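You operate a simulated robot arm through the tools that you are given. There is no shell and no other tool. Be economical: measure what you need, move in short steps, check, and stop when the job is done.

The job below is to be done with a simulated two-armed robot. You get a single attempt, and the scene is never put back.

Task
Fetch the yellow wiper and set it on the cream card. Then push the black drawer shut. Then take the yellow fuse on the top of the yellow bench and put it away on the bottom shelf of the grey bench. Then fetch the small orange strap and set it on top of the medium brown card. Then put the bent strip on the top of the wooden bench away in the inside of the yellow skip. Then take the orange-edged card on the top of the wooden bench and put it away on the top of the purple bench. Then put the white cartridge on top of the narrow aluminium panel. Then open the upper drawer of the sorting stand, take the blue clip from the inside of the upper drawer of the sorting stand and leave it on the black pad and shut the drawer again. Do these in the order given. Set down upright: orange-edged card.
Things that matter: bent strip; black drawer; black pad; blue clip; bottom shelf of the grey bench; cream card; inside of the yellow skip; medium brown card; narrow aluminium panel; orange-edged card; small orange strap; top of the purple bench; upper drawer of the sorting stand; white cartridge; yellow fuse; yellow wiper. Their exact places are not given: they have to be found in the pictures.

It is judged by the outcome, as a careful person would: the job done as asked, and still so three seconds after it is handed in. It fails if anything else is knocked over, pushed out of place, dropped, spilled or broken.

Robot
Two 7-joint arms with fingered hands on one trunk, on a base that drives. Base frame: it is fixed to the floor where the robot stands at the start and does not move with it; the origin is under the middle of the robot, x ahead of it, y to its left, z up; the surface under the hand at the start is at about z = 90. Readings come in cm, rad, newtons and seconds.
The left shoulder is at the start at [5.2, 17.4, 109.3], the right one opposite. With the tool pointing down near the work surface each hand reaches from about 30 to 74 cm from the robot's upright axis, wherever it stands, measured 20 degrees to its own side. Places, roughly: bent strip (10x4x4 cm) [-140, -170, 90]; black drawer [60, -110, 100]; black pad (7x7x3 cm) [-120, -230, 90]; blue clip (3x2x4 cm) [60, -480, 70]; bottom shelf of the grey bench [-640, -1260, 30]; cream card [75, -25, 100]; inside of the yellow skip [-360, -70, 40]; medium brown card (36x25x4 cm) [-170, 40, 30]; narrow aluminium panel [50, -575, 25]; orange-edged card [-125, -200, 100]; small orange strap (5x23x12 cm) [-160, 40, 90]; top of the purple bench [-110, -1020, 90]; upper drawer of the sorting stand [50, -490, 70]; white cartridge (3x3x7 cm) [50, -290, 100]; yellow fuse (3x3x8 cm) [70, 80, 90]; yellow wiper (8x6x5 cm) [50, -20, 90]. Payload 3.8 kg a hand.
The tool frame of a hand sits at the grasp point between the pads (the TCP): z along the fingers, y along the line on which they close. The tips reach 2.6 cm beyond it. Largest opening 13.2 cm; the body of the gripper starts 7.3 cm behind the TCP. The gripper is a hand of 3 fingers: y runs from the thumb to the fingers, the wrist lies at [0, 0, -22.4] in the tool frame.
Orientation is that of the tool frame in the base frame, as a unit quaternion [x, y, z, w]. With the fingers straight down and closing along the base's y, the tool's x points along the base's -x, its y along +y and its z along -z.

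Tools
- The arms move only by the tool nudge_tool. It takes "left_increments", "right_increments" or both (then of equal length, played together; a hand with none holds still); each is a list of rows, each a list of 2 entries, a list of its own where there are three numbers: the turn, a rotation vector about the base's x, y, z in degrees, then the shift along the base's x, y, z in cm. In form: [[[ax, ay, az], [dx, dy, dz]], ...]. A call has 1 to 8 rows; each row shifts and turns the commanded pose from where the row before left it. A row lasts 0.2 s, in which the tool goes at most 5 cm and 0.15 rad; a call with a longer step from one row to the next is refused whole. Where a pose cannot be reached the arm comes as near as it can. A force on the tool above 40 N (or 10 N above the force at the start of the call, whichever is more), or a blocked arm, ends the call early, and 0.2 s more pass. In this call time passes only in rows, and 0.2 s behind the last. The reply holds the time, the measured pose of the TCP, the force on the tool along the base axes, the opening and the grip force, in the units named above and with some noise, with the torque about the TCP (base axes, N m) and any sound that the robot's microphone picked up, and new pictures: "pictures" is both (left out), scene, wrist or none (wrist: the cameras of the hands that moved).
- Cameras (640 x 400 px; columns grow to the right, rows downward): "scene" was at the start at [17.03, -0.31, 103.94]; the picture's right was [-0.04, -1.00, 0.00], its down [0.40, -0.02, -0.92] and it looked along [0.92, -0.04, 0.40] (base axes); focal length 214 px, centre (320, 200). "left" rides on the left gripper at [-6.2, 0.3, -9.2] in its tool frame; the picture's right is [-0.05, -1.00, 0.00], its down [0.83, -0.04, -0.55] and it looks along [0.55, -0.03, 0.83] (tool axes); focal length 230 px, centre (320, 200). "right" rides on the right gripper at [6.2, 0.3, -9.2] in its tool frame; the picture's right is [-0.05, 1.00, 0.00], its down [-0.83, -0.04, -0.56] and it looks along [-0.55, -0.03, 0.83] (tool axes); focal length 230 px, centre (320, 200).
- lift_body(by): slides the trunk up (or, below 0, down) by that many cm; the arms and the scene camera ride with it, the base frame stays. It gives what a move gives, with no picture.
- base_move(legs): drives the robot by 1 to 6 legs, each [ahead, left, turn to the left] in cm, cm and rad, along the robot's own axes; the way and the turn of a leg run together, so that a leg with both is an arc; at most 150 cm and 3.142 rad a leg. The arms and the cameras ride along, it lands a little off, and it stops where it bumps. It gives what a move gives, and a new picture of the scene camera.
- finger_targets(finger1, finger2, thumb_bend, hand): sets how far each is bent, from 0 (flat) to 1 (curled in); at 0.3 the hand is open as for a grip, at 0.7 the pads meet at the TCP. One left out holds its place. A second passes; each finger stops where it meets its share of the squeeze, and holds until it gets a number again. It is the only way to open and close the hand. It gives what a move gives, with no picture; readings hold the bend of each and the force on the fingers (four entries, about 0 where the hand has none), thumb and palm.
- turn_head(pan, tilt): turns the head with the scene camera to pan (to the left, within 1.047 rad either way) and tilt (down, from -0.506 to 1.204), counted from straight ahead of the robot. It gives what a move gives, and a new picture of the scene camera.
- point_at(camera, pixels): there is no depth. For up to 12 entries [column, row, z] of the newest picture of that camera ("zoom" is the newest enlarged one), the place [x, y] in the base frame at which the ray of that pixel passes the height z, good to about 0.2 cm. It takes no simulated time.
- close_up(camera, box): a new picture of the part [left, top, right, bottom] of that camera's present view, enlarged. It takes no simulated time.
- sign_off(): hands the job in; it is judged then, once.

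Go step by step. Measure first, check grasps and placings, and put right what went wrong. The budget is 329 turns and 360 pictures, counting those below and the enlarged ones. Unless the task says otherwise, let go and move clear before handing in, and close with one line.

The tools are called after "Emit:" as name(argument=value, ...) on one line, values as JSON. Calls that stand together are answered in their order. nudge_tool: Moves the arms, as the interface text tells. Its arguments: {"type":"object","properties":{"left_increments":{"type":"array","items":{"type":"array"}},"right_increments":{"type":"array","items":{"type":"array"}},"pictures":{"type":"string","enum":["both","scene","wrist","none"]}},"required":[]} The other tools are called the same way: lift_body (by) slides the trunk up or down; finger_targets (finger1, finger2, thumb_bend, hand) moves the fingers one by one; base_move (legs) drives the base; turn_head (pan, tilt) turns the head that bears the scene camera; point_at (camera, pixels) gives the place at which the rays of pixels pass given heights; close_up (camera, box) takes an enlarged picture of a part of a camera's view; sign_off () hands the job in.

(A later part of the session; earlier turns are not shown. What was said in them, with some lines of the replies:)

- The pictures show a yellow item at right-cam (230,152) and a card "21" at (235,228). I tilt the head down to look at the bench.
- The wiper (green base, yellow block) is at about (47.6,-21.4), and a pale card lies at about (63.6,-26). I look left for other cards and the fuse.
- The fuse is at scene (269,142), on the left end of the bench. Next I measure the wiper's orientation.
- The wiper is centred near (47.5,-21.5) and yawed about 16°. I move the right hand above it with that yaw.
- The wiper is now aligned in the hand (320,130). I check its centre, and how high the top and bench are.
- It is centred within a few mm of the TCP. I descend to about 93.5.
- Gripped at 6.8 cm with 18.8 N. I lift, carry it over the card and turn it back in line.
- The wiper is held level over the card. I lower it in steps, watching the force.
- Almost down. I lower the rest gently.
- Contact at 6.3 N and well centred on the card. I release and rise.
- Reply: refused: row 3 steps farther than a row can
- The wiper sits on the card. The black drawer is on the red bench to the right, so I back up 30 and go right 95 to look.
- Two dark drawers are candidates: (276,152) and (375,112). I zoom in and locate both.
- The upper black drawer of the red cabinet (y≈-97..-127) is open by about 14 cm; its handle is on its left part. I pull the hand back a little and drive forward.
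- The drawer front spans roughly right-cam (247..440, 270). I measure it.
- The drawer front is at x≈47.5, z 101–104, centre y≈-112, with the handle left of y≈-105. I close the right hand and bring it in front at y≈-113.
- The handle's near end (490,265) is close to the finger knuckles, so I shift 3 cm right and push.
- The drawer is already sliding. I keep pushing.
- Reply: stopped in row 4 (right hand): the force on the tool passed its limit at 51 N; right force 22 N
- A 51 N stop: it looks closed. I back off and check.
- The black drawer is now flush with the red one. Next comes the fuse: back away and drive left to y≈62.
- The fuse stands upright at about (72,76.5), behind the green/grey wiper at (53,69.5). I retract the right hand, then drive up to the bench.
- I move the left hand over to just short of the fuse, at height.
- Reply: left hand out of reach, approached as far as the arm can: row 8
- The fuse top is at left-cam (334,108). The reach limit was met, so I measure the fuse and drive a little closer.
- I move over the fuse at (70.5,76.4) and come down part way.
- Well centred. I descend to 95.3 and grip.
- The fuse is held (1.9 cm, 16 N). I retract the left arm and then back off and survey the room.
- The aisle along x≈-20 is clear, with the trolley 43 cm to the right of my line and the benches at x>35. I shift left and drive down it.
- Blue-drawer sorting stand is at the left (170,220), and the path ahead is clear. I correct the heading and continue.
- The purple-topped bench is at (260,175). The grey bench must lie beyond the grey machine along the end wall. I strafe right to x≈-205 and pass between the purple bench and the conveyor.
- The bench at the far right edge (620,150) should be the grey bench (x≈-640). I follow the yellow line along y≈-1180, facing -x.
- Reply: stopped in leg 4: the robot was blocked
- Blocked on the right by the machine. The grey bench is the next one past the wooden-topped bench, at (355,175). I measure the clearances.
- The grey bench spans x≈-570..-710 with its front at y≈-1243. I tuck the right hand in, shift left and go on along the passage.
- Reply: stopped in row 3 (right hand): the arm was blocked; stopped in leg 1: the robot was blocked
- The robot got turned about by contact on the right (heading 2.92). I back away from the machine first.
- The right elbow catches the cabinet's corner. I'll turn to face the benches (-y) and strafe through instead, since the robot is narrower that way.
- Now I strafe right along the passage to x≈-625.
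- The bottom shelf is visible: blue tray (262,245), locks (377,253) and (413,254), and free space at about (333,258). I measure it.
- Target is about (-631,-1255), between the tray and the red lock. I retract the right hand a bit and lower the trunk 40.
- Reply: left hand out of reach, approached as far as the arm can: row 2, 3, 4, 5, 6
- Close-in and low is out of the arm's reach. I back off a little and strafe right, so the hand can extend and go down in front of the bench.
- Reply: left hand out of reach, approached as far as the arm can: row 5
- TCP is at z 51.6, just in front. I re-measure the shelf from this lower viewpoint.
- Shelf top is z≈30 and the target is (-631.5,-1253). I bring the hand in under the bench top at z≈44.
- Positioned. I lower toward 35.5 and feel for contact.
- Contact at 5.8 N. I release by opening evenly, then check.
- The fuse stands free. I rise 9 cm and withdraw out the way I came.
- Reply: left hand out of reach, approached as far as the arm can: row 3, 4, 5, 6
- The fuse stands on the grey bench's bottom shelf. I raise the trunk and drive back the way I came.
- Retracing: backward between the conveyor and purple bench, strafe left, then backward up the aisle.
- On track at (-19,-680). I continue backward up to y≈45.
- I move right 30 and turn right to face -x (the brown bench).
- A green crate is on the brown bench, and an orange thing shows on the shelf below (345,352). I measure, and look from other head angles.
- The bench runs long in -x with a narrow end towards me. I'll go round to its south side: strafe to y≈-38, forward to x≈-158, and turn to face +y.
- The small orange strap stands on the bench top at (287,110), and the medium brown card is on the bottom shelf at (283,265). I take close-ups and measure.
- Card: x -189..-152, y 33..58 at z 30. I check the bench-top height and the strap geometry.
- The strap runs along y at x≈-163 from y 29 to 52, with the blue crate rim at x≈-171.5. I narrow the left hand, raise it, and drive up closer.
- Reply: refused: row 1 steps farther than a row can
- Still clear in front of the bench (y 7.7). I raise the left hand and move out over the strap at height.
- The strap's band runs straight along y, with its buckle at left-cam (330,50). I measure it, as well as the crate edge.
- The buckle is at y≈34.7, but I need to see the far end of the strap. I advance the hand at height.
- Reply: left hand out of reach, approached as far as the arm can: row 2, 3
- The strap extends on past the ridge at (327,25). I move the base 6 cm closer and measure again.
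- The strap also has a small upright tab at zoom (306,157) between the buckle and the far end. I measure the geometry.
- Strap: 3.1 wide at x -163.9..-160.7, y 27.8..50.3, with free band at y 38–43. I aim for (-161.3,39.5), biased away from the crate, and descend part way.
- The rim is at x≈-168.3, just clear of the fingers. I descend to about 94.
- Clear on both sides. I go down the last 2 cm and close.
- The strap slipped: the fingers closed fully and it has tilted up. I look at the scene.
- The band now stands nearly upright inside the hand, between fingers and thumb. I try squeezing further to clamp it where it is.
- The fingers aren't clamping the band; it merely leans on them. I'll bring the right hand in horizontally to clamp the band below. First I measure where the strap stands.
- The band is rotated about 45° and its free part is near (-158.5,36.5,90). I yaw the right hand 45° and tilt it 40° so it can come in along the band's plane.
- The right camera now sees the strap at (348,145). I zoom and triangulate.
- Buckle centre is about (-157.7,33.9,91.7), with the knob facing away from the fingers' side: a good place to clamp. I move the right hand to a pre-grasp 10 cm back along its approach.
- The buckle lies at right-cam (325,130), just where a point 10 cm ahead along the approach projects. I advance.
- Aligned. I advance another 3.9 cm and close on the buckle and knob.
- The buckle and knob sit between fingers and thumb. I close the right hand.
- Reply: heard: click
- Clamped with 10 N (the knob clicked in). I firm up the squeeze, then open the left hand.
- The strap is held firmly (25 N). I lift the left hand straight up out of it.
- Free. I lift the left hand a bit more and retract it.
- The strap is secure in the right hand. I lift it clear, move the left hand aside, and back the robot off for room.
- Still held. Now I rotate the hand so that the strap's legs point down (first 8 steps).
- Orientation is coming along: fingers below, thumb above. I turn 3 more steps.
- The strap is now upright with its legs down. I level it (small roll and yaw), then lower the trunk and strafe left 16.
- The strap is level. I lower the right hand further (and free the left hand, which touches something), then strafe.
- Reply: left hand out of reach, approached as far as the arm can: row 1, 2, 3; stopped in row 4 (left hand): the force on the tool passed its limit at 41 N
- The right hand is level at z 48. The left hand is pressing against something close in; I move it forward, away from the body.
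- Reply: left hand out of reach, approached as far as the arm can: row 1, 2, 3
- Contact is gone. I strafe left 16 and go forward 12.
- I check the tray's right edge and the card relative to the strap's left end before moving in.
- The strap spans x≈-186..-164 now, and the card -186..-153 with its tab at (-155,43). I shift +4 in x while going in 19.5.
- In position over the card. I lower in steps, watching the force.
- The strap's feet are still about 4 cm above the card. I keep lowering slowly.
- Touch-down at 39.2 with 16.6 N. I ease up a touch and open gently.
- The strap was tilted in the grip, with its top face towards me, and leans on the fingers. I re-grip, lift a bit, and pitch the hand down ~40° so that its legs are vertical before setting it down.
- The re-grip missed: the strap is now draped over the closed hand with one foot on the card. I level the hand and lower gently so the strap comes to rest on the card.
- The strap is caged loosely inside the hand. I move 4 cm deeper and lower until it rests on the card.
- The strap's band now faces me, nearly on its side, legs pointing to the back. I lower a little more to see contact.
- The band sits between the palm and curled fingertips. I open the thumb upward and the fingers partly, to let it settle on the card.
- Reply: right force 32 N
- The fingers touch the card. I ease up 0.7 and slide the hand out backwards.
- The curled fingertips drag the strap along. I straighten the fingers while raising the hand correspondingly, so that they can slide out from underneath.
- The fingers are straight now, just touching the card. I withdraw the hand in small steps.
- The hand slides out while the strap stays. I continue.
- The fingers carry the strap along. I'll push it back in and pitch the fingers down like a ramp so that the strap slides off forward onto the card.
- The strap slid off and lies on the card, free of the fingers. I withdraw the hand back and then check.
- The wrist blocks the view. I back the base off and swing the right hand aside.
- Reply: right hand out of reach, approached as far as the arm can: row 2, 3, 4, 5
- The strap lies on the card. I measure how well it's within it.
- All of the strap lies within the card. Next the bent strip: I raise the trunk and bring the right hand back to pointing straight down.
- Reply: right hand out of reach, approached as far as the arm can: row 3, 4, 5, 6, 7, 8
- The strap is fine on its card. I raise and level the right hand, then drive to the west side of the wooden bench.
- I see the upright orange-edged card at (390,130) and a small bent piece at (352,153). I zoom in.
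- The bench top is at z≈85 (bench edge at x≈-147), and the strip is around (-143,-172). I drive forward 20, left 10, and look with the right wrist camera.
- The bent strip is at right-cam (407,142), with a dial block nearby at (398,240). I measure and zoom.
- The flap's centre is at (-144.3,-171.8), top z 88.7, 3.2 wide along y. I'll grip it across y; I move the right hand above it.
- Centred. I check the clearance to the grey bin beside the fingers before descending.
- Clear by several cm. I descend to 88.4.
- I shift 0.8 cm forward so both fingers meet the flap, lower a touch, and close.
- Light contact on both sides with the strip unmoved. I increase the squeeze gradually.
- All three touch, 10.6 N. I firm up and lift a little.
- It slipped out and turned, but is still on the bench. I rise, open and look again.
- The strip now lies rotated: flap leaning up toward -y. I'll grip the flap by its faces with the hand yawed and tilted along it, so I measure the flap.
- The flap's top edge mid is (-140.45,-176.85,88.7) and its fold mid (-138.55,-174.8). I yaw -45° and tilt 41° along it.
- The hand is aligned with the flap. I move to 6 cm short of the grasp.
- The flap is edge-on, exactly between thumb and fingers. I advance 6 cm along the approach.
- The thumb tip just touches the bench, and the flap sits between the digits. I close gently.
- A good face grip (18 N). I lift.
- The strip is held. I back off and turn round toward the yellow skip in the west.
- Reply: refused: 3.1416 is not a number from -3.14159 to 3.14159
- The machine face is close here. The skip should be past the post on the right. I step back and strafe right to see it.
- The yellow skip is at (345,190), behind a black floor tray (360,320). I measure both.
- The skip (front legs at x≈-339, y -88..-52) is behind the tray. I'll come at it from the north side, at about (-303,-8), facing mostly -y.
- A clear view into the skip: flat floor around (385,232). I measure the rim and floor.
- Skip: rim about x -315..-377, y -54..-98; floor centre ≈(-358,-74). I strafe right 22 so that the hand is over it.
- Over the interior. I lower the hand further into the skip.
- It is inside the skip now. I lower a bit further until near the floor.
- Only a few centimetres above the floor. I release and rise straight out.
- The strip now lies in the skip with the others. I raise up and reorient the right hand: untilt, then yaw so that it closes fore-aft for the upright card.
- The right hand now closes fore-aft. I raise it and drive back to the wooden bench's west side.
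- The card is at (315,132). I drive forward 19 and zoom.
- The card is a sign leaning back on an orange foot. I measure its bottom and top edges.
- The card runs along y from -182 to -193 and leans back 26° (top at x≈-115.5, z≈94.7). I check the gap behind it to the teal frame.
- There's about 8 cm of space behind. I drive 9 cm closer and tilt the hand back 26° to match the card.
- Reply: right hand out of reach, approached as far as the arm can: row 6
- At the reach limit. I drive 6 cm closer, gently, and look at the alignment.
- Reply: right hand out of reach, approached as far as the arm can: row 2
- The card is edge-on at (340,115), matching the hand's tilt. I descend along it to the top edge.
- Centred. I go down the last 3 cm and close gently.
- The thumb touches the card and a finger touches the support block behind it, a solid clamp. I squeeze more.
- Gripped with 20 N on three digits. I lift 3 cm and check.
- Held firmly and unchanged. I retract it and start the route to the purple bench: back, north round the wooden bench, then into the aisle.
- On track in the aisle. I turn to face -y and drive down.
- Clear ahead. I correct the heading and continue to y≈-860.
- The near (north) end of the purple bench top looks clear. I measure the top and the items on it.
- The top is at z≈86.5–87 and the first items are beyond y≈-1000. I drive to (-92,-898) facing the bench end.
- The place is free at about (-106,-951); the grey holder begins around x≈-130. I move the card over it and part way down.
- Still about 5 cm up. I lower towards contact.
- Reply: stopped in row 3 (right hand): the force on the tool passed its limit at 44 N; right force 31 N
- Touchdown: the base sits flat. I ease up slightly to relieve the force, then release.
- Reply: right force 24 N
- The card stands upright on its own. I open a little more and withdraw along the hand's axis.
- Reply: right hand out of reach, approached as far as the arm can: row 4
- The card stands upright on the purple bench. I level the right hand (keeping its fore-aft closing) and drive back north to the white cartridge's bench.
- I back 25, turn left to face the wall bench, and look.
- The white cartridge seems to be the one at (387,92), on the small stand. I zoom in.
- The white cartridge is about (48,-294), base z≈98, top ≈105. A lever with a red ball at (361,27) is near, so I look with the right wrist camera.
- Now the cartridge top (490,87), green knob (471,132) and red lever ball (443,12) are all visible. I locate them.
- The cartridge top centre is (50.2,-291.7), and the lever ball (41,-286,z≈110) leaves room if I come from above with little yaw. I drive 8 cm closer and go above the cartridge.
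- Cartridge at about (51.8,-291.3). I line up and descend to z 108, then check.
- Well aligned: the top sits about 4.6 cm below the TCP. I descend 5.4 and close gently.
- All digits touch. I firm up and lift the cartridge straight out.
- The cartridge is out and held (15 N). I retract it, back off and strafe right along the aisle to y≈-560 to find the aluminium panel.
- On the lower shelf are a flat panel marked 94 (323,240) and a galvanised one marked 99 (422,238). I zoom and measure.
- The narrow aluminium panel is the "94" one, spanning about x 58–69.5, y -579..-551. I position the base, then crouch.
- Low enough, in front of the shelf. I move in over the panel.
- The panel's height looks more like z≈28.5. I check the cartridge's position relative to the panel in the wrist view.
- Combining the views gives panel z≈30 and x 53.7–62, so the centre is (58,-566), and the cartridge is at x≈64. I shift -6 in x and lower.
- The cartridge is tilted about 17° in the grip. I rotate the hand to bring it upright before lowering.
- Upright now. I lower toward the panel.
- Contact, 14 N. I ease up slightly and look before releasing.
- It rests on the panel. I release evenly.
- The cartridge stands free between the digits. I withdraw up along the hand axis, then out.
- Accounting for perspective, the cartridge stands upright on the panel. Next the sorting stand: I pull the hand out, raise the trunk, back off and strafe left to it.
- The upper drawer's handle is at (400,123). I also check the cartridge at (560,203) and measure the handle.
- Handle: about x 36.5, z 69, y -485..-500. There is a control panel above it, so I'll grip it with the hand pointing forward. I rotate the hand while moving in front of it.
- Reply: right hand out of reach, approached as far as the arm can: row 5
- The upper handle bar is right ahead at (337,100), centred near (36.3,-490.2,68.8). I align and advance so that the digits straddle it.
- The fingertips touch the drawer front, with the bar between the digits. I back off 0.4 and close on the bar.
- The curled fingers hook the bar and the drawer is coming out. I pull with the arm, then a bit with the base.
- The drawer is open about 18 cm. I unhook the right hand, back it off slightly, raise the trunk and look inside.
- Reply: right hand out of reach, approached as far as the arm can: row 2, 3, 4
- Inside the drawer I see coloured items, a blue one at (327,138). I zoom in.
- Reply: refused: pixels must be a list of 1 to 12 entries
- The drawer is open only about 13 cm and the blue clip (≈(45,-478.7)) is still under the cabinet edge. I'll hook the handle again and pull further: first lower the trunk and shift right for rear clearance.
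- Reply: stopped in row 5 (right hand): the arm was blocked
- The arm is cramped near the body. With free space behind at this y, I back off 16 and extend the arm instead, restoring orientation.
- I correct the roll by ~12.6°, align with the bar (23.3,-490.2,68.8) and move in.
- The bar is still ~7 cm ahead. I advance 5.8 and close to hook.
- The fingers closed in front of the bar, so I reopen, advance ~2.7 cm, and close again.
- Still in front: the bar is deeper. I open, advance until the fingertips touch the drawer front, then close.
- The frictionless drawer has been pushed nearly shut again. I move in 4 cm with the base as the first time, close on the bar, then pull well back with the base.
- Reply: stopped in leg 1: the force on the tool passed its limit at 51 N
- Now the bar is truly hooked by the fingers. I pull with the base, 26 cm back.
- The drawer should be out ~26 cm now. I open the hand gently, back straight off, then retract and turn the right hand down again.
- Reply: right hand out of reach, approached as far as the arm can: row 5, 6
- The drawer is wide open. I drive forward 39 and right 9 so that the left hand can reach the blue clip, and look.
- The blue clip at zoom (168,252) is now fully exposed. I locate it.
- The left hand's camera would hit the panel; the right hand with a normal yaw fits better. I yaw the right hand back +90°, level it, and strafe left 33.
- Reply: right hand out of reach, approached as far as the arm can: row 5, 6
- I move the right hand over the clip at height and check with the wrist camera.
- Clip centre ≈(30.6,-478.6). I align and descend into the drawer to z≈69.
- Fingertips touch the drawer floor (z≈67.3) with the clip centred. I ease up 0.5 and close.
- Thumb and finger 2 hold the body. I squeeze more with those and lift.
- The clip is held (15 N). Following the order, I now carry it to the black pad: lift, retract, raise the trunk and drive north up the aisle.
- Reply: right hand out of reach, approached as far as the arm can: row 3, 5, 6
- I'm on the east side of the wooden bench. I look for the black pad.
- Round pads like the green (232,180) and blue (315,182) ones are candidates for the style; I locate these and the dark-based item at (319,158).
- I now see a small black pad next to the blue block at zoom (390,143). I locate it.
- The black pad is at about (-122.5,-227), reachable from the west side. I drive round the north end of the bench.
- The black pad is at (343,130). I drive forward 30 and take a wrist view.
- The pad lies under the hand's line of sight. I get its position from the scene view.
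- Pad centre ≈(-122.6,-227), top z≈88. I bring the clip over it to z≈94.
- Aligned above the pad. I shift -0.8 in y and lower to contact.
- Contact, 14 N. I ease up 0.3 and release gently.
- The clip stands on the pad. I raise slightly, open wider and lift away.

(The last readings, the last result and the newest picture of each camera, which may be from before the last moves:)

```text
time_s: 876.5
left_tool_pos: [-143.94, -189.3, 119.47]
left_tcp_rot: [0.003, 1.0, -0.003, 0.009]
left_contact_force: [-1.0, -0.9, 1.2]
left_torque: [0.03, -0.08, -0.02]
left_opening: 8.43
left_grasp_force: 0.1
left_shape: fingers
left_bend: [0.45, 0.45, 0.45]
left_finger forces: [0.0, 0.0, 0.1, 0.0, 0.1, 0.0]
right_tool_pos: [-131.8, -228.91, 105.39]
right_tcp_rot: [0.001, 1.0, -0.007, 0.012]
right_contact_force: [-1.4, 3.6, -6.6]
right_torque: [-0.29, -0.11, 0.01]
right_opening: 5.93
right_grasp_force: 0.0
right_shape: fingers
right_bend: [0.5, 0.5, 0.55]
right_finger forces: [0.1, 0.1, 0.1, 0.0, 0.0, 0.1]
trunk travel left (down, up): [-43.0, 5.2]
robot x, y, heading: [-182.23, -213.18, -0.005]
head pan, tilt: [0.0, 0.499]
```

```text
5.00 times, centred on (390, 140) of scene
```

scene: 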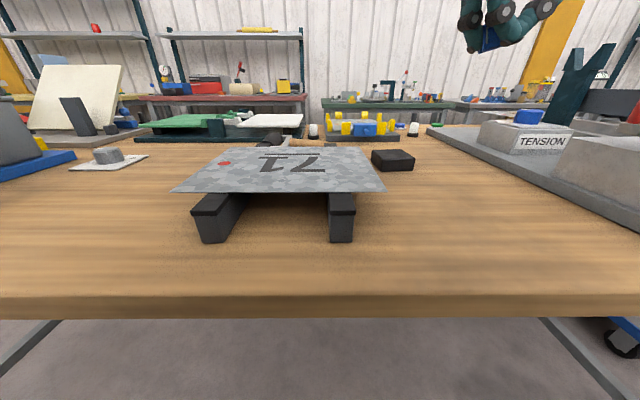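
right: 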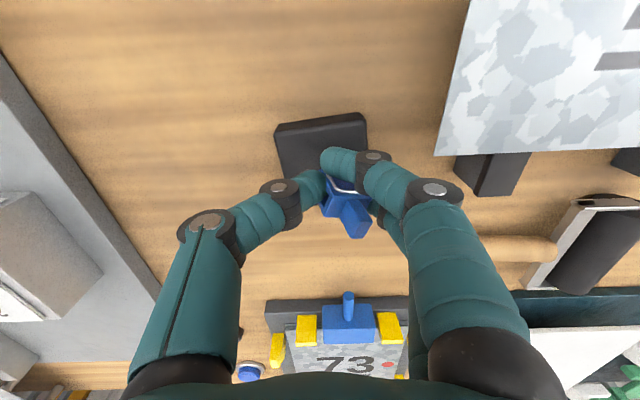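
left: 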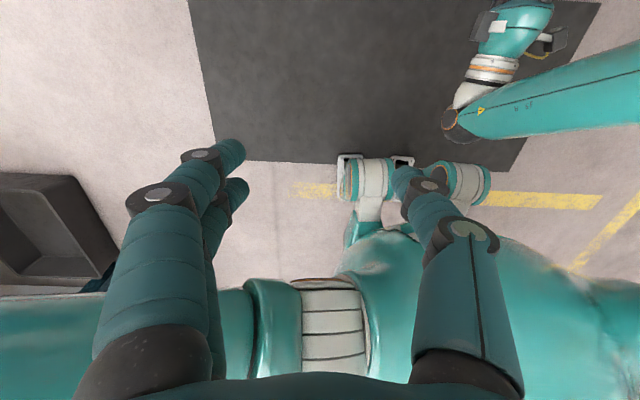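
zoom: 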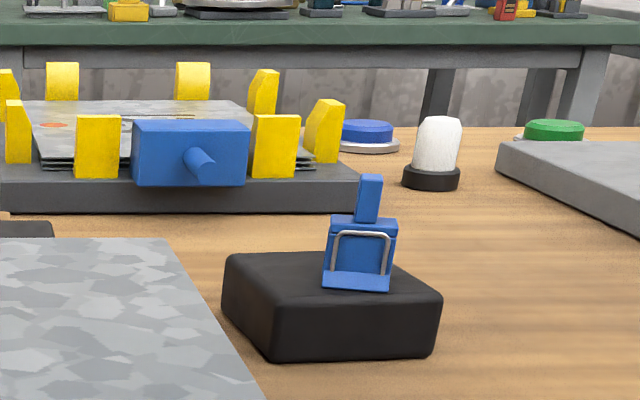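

The clip stands on the black pad. The right hand reads a contact (-6.6 N), perhaps the arm brushing the fixture, so I move it gently away (+y, up) and re-read.

Emit:
nudge_tool(right_increments=[[[0, 0, 0], [0, 2, 1]], [[0, 0, 0], [0, 3, 1]]], pictures="scene")

```text
time_s: 877.0
left_tool_pos: [-143.61, -189.07, 119.04]
left_tcp_rot: [0.002, 1.0, -0.002, 0.007]
left_contact_force: [-0.3, 0.0, 0.2]
left_torque: [-0.03, 0.0, 0.01]
left_opening: 8.44
left_grasp_force: 0.0
left_shape: fingers
left_bend: [0.45, 0.45, 0.45]
left_finger forces: [0.0, 0.0, 0.0, 0.0, 0.0, 0.1]
right_tool_pos: [-131.78, -223.43, 106.44]
right_tcp_rot: [-0.002, 1.0, 0.002, 0.001]
right_contact_force: [0.6, -0.2, 0.9]
right_torque: [0.03, 0.03, 0.01]
right_opening: 5.93
right_grasp_force: 0.2
right_shape: fingers
right_bend: [0.5, 0.5, 0.55]
right_finger forces: [0.1, 0.0, 0.0, 0.1, 0.0, 0.1]
trunk travel left (down, up): [-43.0, 5.2]
robot x, y, heading: [-182.07, -212.87, -0.0]
head pan, tilt: [0.0, 0.499]
```

scene: 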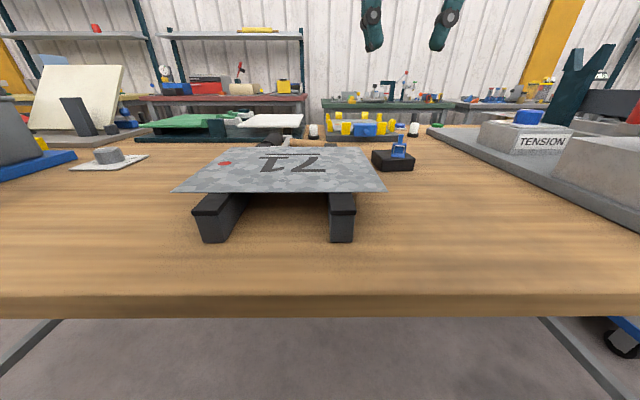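

Everything is in place. I drive back round the north end to the aisle.

Emit:
base_move(legs=[[-30, 0, 0], [0, 85, 0], [0, 84, 0], [95, 0, 0], [90, 0, 0]])

Emit:
finger_targets(hand="right", finger1=0.7, finger2=0.7, thumb_bend=0.7)

```text
time_s: 902.8
left_tool_pos: [16.37, -28.58, 119.19]
left_tcp_rot: [0.021, 1.0, -0.002, 0.006]
left_contact_force: [0.0, 0.1, -0.5]
left_torque: [-0.03, 0.01, 0.02]
left_opening: 8.4
left_grasp_force: 0.1
left_shape: fingers
left_bend: [0.45, 0.45, 0.45]
left_finger forces: [0.0, 0.0, 0.0, 0.0, 0.1, 0.0]
right_tool_pos: [27.1, -63.42, 106.36]
right_tcp_rot: [0.015, 1.0, 0.002, 0.0]
right_contact_force: [-0.2, 0.5, 1.0]
right_torque: [0.05, -0.01, 0.01]
right_opening: 5.93
right_grasp_force: 0.1
right_shape: fingers
right_bend: [0.5, 0.5, 0.55]
right_finger forces: [0.0, 0.0, 0.1, 0.0, 0.0, 0.1]
trunk travel left (down, up): [-43.0, 5.2]
robot x, y, heading: [-22.54, -51.04, -0.044]
head pan, tilt: [0.0, 0.499]
```

scene: 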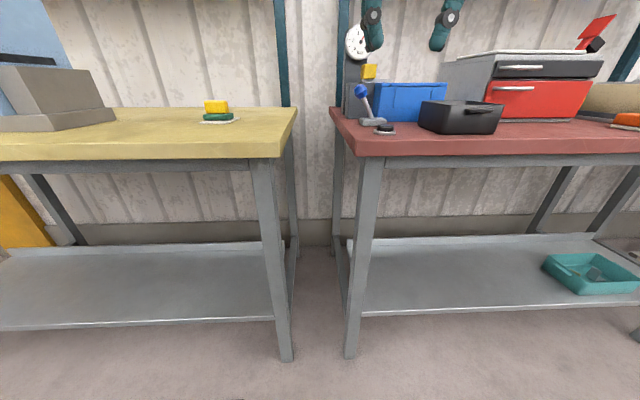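

```text
time_s: 903.8
left_tool_pos: [16.3, -28.67, 119.24]
left_tcp_rot: [0.021, 1.0, -0.003, 0.006]
left_contact_force: [0.4, -0.8, 0.9]
left_torque: [-0.02, -0.04, -0.02]
left_opening: 8.42
left_grasp_force: 0.0
left_shape: fingers
left_bend: [0.45, 0.45, 0.45]
left_finger forces: [0.1, 0.1, 0.0, 0.0, 0.0, 0.1]
right_tool_pos: [27.02, -63.44, 106.28]
right_tcp_rot: [0.015, 1.0, 0.002, 0.0]
right_contact_force: [-0.2, 0.4, 0.0]
right_torque: [-0.02, 0.05, 0.01]
right_opening: 0.65
right_grasp_force: 0.0
right_shape: fingers
right_bend: [0.7, 0.7, 0.7]
right_finger forces: [0.0, 0.0, 0.0, 0.0, 0.0, 0.0]
trunk travel left (down, up): [-43.0, 5.2]
robot x, y, heading: [-22.96, -50.81, -0.039]
head pan, tilt: [0.0, 0.499]
```

Drawer and wiper on this side are still fine. I strafe right down the aisle to the sorting stand.

Emit:
base_move(legs=[[-4, 0, 0.041], [0, -143, 0], [0, -143, 0], [0, -140, 0]])

```text
time_s: 941.1
left_tool_pos: [1.09, -452.57, 119.09]
left_tcp_rot: [0.027, 1.0, -0.002, 0.006]
left_contact_force: [0.1, 0.6, -0.2]
left_torque: [0.01, 0.01, 0.01]
left_opening: 8.42
left_grasp_force: 0.2
left_shape: fingers
left_bend: [0.45, 0.45, 0.45]
left_finger forces: [0.0, 0.0, 0.0, 0.1, 0.0, 0.0]
right_tool_pos: [11.23, -487.5, 106.38]
right_tcp_rot: [0.021, 1.0, 0.002, 0.0]
right_contact_force: [-0.1, -0.5, -0.6]
right_torque: [0.01, -0.02, 0.0]
right_opening: 0.6
right_grasp_force: 0.0
right_shape: fingers
right_bend: [0.7, 0.7, 0.7]
right_finger forces: [0.0, 0.0, 0.0, 0.1, 0.1, 0.1]
trunk travel left (down, up): [-43.0, 5.2]
robot x, y, heading: [-38.51, -474.47, -0.054]
head pan, tilt: [0.0, 0.499]
```

scene: 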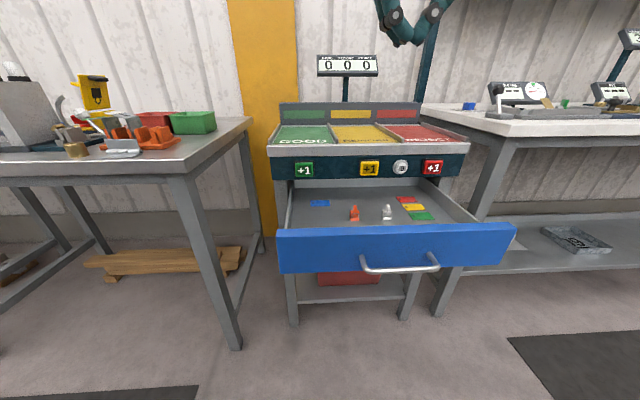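

The drawer is still open. I back off 9 cm, fix the heading, and lower so that the closed right hand is in front of the handle.

Emit:
base_move(legs=[[-9, -5, 0.054]])

Emit:
lift_body(by=-33)

Emit:
nudge_tool(right_increments=[[[0, 0, 0], [1, 0, -1.5]], [[0, 0, 0], [1, 0, -1.5]]], pictures="wrist")

```text
time_s: 942.3
left_tool_pos: [-9.03, -455.2, 119.16]
left_tcp_rot: [0.0, 1.0, -0.002, 0.005]
left_contact_force: [-0.8, 0.8, 0.0]
left_torque: [0.03, -0.01, 0.0]
left_opening: 8.41
left_grasp_force: 0.0
left_shape: fingers
left_bend: [0.45, 0.45, 0.45]
left_finger forces: [0.0, 0.0, 0.1, 0.1, 0.0, 0.0]
right_tool_pos: [2.92, -489.44, 106.43]
right_tcp_rot: [-0.005, 1.0, 0.002, 0.0]
right_contact_force: [-0.7, 0.8, -0.6]
right_torque: [0.0, 0.01, 0.03]
right_opening: 0.62
right_grasp_force: 0.1
right_shape: fingers
right_bend: [0.7, 0.7, 0.7]
right_finger forces: [0.1, 0.1, 0.0, 0.0, 0.0, 0.0]
trunk travel left (down, up): [-43.0, 5.2]
robot x, y, heading: [-47.68, -479.01, 0.002]
head pan, tilt: [0.0, 0.499]
```

scene: 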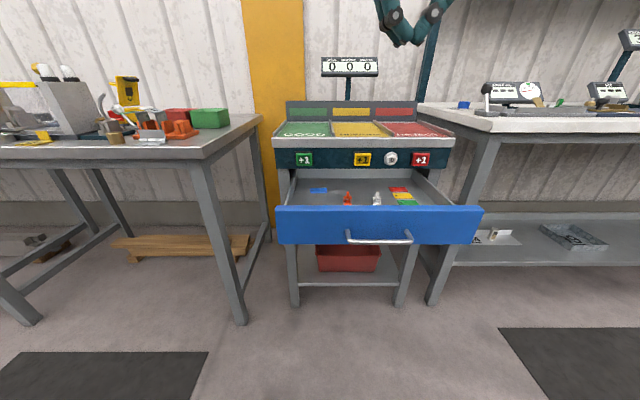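

```text
time_s: 945.5
left_tool_pos: [-9.03, -455.27, 86.14]
left_tcp_rot: [0.0, 1.0, -0.003, 0.006]
left_contact_force: [-0.1, -1.2, 0.0]
left_torque: [-0.02, -0.01, 0.0]
left_opening: 8.42
left_grasp_force: 0.0
left_shape: fingers
left_bend: [0.45, 0.45, 0.45]
left_finger forces: [0.1, 0.1, 0.0, 0.1, 0.1, 0.0]
right_tool_pos: [5.68, -489.66, 61.92]
right_tcp_rot: [-0.004, 0.992, 0.004, -0.129]
right_contact_force: [-0.4, -0.2, 0.1]
right_torque: [-0.02, -0.01, 0.01]
right_opening: 0.61
right_grasp_force: 0.1
right_shape: fingers
right_bend: [0.7, 0.7, 0.7]
right_finger forces: [0.1, 0.1, 0.0, 0.0, 0.1, 0.0]
trunk travel left (down, up): [-10.0, 38.2]
robot x, y, heading: [-47.42, -479.15, 0.001]
head pan, tilt: [0.0, 0.499]
```

```text
time_s: 946.1
left_tool_pos: [-9.03, -455.16, 86.11]
left_tcp_rot: [0.001, 1.0, -0.003, 0.006]
left_contact_force: [-0.4, 0.4, -0.1]
left_torque: [-0.01, 0.02, -0.02]
left_opening: 8.41
left_grasp_force: 0.0
left_shape: fingers
left_bend: [0.45, 0.45, 0.45]
left_finger forces: [0.1, 0.0, 0.0, 0.0, 0.1, 0.0]
right_tool_pos: [7.79, -489.48, 59.04]
right_tcp_rot: [-0.005, 0.992, 0.003, -0.129]
right_contact_force: [0.1, 0.3, 0.4]
right_torque: [-0.01, 0.03, 0.06]
right_opening: 0.61
right_grasp_force: 0.0
right_shape: fingers
right_bend: [0.7, 0.7, 0.7]
right_finger forces: [0.1, 0.0, 0.0, 0.0, 0.0, 0.0]
trunk travel left (down, up): [-10.0, 38.2]
robot x, y, heading: [-47.38, -478.85, 0.005]
head pan, tilt: [0.0, 0.499]
```

right: 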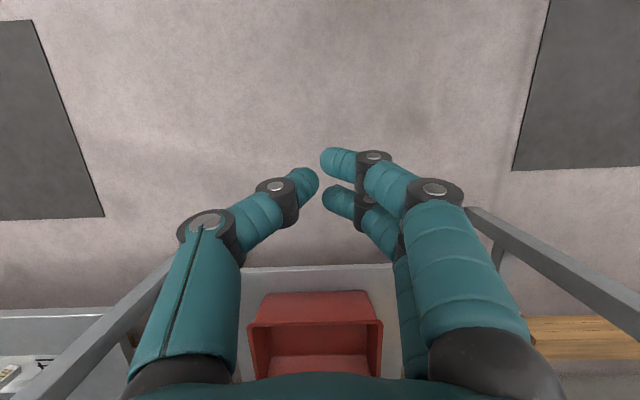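

The hand sits a bit too low and tilted. I back the base 7 cm, raise the trunk 11, and level the hand.

Emit:
base_move(legs=[[-8, 0, 0]])

Emit:
lift_body(by=12)

Emit:
nudge_tool(right_increments=[[[0, -7, 0], [0.5, 0, 0]], [[0, -7, 0], [0.5, 0, 0]]], pictures="wrist")

```text
time_s: 947.2
left_tool_pos: [-17.19, -455.13, 86.13]
left_tcp_rot: [0.001, 1.0, -0.003, 0.006]
left_contact_force: [-0.2, 0.9, 0.1]
left_torque: [0.0, -0.02, 0.01]
left_opening: 8.43
left_grasp_force: 0.1
left_shape: fingers
left_bend: [0.45, 0.45, 0.45]
left_finger forces: [0.0, 0.0, 0.0, 0.0, 0.0, 0.0]
right_tool_pos: [-0.23, -489.42, 59.16]
right_tcp_rot: [-0.003, 0.992, 0.003, -0.128]
right_contact_force: [-0.4, 0.1, 0.8]
right_torque: [0.0, -0.03, -0.01]
right_opening: 0.61
right_grasp_force: 0.1
right_shape: fingers
right_bend: [0.7, 0.7, 0.7]
right_finger forces: [0.1, 0.0, 0.0, 0.1, 0.0, 0.2]
trunk travel left (down, up): [-10.0, 38.2]
robot x, y, heading: [-55.33, -479.1, -0.002]
head pan, tilt: [0.0, 0.499]
```

scene: 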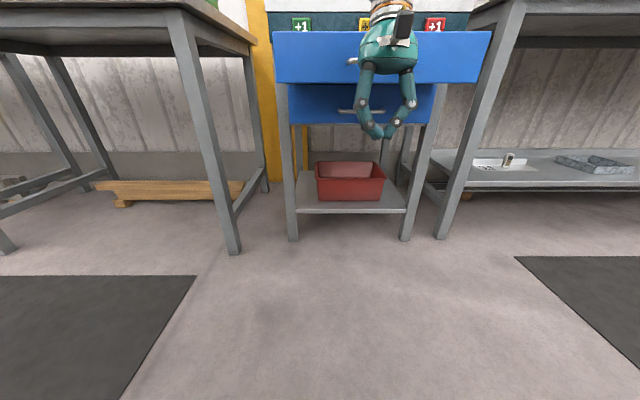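

```text
time_s: 948.7
left_tool_pos: [-17.15, -455.22, 98.11]
left_tcp_rot: [0.001, 1.0, -0.003, 0.005]
left_contact_force: [-0.4, 0.6, -1.0]
left_torque: [0.07, 0.03, 0.01]
left_opening: 8.42
left_grasp_force: 0.1
left_shape: fingers
left_bend: [0.45, 0.45, 0.45]
left_finger forces: [0.0, 0.1, 0.0, 0.0, 0.1, 0.0]
right_tool_pos: [-0.29, -489.5, 70.96]
right_tcp_rot: [-0.004, 0.992, 0.004, -0.129]
right_contact_force: [-0.8, 0.5, -0.2]
right_torque: [-0.01, 0.02, 0.0]
right_opening: 0.63
right_grasp_force: 0.0
right_shape: fingers
right_bend: [0.7, 0.7, 0.7]
right_finger forces: [0.0, 0.0, 0.0, 0.0, 0.1, 0.0]
trunk travel left (down, up): [-22.0, 26.2]
robot x, y, heading: [-55.68, -479.5, -0.002]
head pan, tilt: [0.0, 0.499]
```

```text
time_s: 949.3
left_tool_pos: [-17.23, -455.04, 98.19]
left_tcp_rot: [0.001, 1.0, -0.003, 0.006]
left_contact_force: [0.3, -1.4, 0.4]
left_torque: [0.02, 0.02, -0.01]
left_opening: 8.43
left_grasp_force: 0.1
left_shape: fingers
left_bend: [0.45, 0.45, 0.45]
left_finger forces: [0.0, 0.0, 0.1, 0.0, 0.1, 0.0]
right_tool_pos: [0.65, -489.4, 71.01]
right_tcp_rot: [-0.005, 1.0, 0.003, -0.006]
right_contact_force: [-0.4, 0.8, 0.2]
right_torque: [0.03, -0.01, 0.0]
right_opening: 0.62
right_grasp_force: 0.2
right_shape: fingers
right_bend: [0.7, 0.7, 0.7]
right_finger forces: [0.0, 0.0, 0.0, 0.0, 0.1, 0.0]
trunk travel left (down, up): [-22.0, 26.2]
robot x, y, heading: [-55.18, -479.01, -0.002]
head pan, tilt: [0.0, 0.499]
```

right: 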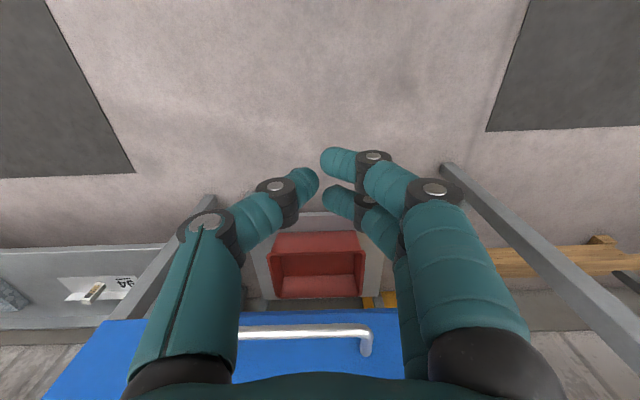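

The hand is level at z 71 in front of the bar. I lower 2 cm and push with the base, 24 cm forward.

Emit:
nudge_tool(right_increments=[[[0, 0, 0], [1, -1.5, -2]]], pictures="none")

Emit:
base_move(legs=[[24, 0, 0]])

Emit:
nudge_tool(right_increments=[[[0, 0, 0], [1.5, 0, 0]], [[0, 0, 0], [1.5, 0, 0]], [[0, 0, 0], [1.5, 0, 0]]], pictures="wrist")

```text
time_s: 949.7
left_tool_pos: [-17.05, -455.19, 98.12]
left_tcp_rot: [0.001, 1.0, -0.002, 0.006]
left_contact_force: [0.0, -0.4, -0.2]
left_torque: [0.0, 0.01, 0.0]
left_opening: 8.41
left_grasp_force: 0.1
left_shape: fingers
left_bend: [0.45, 0.45, 0.45]
left_finger forces: [0.0, 0.0, 0.0, 0.0, 0.0, 0.1]
right_tool_pos: [1.68, -490.93, 69.17]
right_tcp_rot: [-0.005, 1.0, 0.003, -0.006]
right_contact_force: [0.2, -0.8, -0.4]
right_torque: [-0.02, -0.02, -0.02]
right_opening: 0.58
right_grasp_force: 0.1
right_shape: fingers
right_bend: [0.7, 0.7, 0.7]
right_finger forces: [0.1, 0.1, 0.1, 0.0, 0.0, 0.0]
trunk travel left (down, up): [-22.0, 26.2]
robot x, y, heading: [-55.6, -479.05, -0.006]
head pan, tilt: [0.0, 0.499]
```

```text
time_s: 951.4
left_tool_pos: [6.82, -455.35, 98.1]
left_tcp_rot: [0.002, 1.0, -0.004, 0.006]
left_contact_force: [0.0, -0.2, -0.4]
left_torque: [-0.02, -0.01, 0.01]
left_opening: 8.41
left_grasp_force: 0.1
left_shape: fingers
left_bend: [0.45, 0.45, 0.45]
left_finger forces: [0.0, 0.0, 0.0, 0.1, 0.1, 0.1]
right_tool_pos: [25.53, -491.3, 69.09]
right_tcp_rot: [-0.002, 1.0, 0.003, -0.007]
right_contact_force: [-0.5, 0.2, 0.1]
right_torque: [0.0, 0.02, -0.01]
right_opening: 0.6
right_grasp_force: 0.1
right_shape: fingers
right_bend: [0.7, 0.7, 0.7]
right_finger forces: [0.0, 0.0, 0.0, 0.1, 0.0, 0.1]
trunk travel left (down, up): [-22.0, 26.2]
robot x, y, heading: [-31.6, -479.36, -0.004]
head pan, tilt: [0.0, 0.499]
```

scene: 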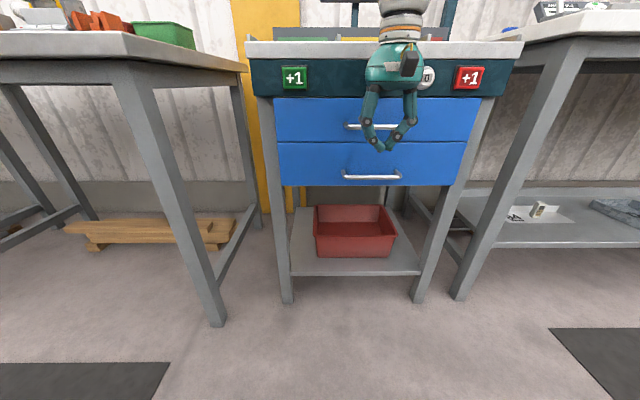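

```text
time_s: 952.2
left_tool_pos: [6.77, -455.45, 98.07]
left_tcp_rot: [0.002, 1.0, -0.002, 0.007]
left_contact_force: [-0.6, 0.0, 0.4]
left_torque: [0.03, 0.02, 0.0]
left_opening: 8.42
left_grasp_force: 0.1
left_shape: fingers
left_bend: [0.45, 0.45, 0.45]
left_finger forces: [0.0, 0.0, 0.0, 0.1, 0.0, 0.1]
right_tool_pos: [29.99, -491.2, 69.2]
right_tcp_rot: [-0.002, 1.0, 0.004, -0.007]
right_contact_force: [0.0, -1.2, 0.5]
right_torque: [0.01, -0.02, -0.02]
right_opening: 0.62
right_grasp_force: 0.1
right_shape: fingers
right_bend: [0.7, 0.7, 0.7]
right_finger forces: [0.1, 0.0, 0.0, 0.1, 0.1, 0.0]
trunk travel left (down, up): [-22.0, 26.2]
robot x, y, heading: [-31.55, -478.96, -0.003]
head pan, tilt: [0.0, 0.499]
```

right: 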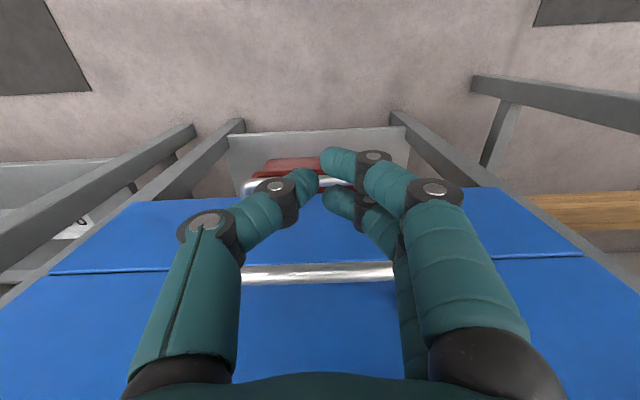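

The drawer looks nearly flush. I push the last bit until it stops.

Emit:
nudge_tool(right_increments=[[[0, 0, 0], [1, 0, 0]], [[0, 0, 0], [1, 0, 0]], [[0, 0, 0], [0.8, 0, 0]], [[0, 0, 0], [0.6, 0, 0]]], pictures="none")

```text
time_s: 953.2
left_tool_pos: [6.63, -455.42, 98.27]
left_tcp_rot: [0.002, 1.0, -0.002, 0.008]
left_contact_force: [0.4, 0.2, 0.1]
left_torque: [0.0, -0.02, -0.04]
left_opening: 8.42
left_grasp_force: 0.1
left_shape: fingers
left_bend: [0.45, 0.45, 0.45]
left_finger forces: [0.1, 0.0, 0.0, 0.0, 0.0, 0.1]
right_tool_pos: [33.06, -491.12, 69.07]
right_tcp_rot: [-0.004, 1.0, 0.003, -0.009]
right_contact_force: [-13.5, -0.2, 0.8]
right_torque: [-0.01, 0.05, 0.32]
right_opening: 0.63
right_grasp_force: 7.0
right_shape: fingers
right_bend: [0.7, 0.7, 0.7]
right_finger forces: [0.0, 13.4, 0.0, 0.0, 0.0, 0.1]
trunk travel left (down, up): [-22.0, 26.2]
robot x, y, heading: [-31.77, -479.28, -0.005]
head pan, tilt: [0.0, 0.499]
```

It resists with 13.5 N: shut against its stop. One more small push, then I back off and check.

Emit:
nudge_tool(right_increments=[[[0, 0, 0], [0.5, 0, 0]], [[0, 0, 0], [-2, 0, 0]], [[0, 0, 0], [-4, 0, 0]], [[0, 0, 0], [-4.5, 0, 0]], [[0, 0, 0], [-4.5, 0, 0]]], pictures="none")

Emit:
base_move(legs=[[-20, 0, 0]])

Emit:
close_up(camera="scene", box=[220, 60, 480, 220])

```text
time_s: 954.4
left_tool_pos: [6.66, -455.39, 98.1]
left_tcp_rot: [0.003, 1.0, -0.002, 0.006]
left_contact_force: [0.6, -0.5, 1.6]
left_torque: [-0.01, 0.03, 0.01]
left_opening: 8.4
left_grasp_force: 0.0
left_shape: fingers
left_bend: [0.45, 0.45, 0.45]
left_finger forces: [0.0, 0.1, 0.0, 0.0, 0.0, 0.0]
right_tool_pos: [25.96, -494.04, 68.51]
right_tcp_rot: [-0.002, 1.0, 0.003, -0.006]
right_contact_force: [0.0, 0.9, 1.1]
right_torque: [0.0, 0.0, -0.02]
right_opening: 0.6
right_grasp_force: 0.1
right_shape: fingers
right_bend: [0.7, 0.7, 0.7]
right_finger forces: [0.1, 0.0, 0.1, 0.0, 0.0, 0.1]
right hand out of reach, approached as far as the arm can: row 4, 5
trunk travel left (down, up): [-22.0, 26.2]
robot x, y, heading: [-31.65, -478.93, -0.006]
head pan, tilt: [0.0, 0.499]
```

```text
time_s: 956.0
left_tool_pos: [-13.2, -455.34, 98.11]
left_tcp_rot: [0.004, 1.0, -0.002, 0.007]
left_contact_force: [-0.2, -0.3, 0.4]
left_torque: [0.04, 0.01, -0.05]
left_opening: 8.42
left_grasp_force: 0.0
left_shape: fingers
left_bend: [0.45, 0.45, 0.45]
left_finger forces: [0.0, 0.0, 0.0, 0.0, 0.0, 0.1]
right_tool_pos: [6.2, -494.11, 68.63]
right_tcp_rot: [-0.001, 1.0, 0.003, -0.006]
right_contact_force: [0.6, 0.9, 0.3]
right_torque: [0.0, -0.01, 0.0]
right_opening: 0.63
right_grasp_force: 0.0
right_shape: fingers
right_bend: [0.7, 0.7, 0.7]
right_finger forces: [0.0, 0.0, 0.0, 0.0, 0.0, 0.0]
trunk travel left (down, up): [-22.0, 26.2]
robot x, y, heading: [-51.61, -479.2, -0.009]
head pan, tilt: [0.0, 0.499]
```

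scene: 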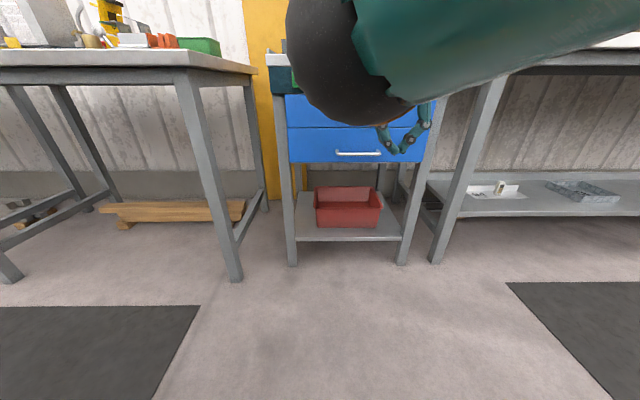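

```text
2.46 times, centred on (350, 140) of scene
```

zoom: 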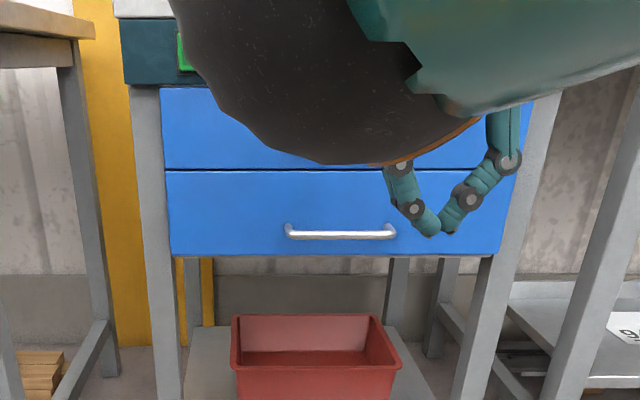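

Both drawers sit flush, so the upper drawer is shut. The cartridge stands on its panel and both hands are empty and clear, so I hand in.

Emit:
sign_off()

```text
The job is handed in.
```

All eight steps were done in the order given and the job is handed in. In the last views I had of them, all the items were in place, the orange-edged card was upright and both drawers were shut. The strap lies on its side on the brown card, because my first grip on it slipped.
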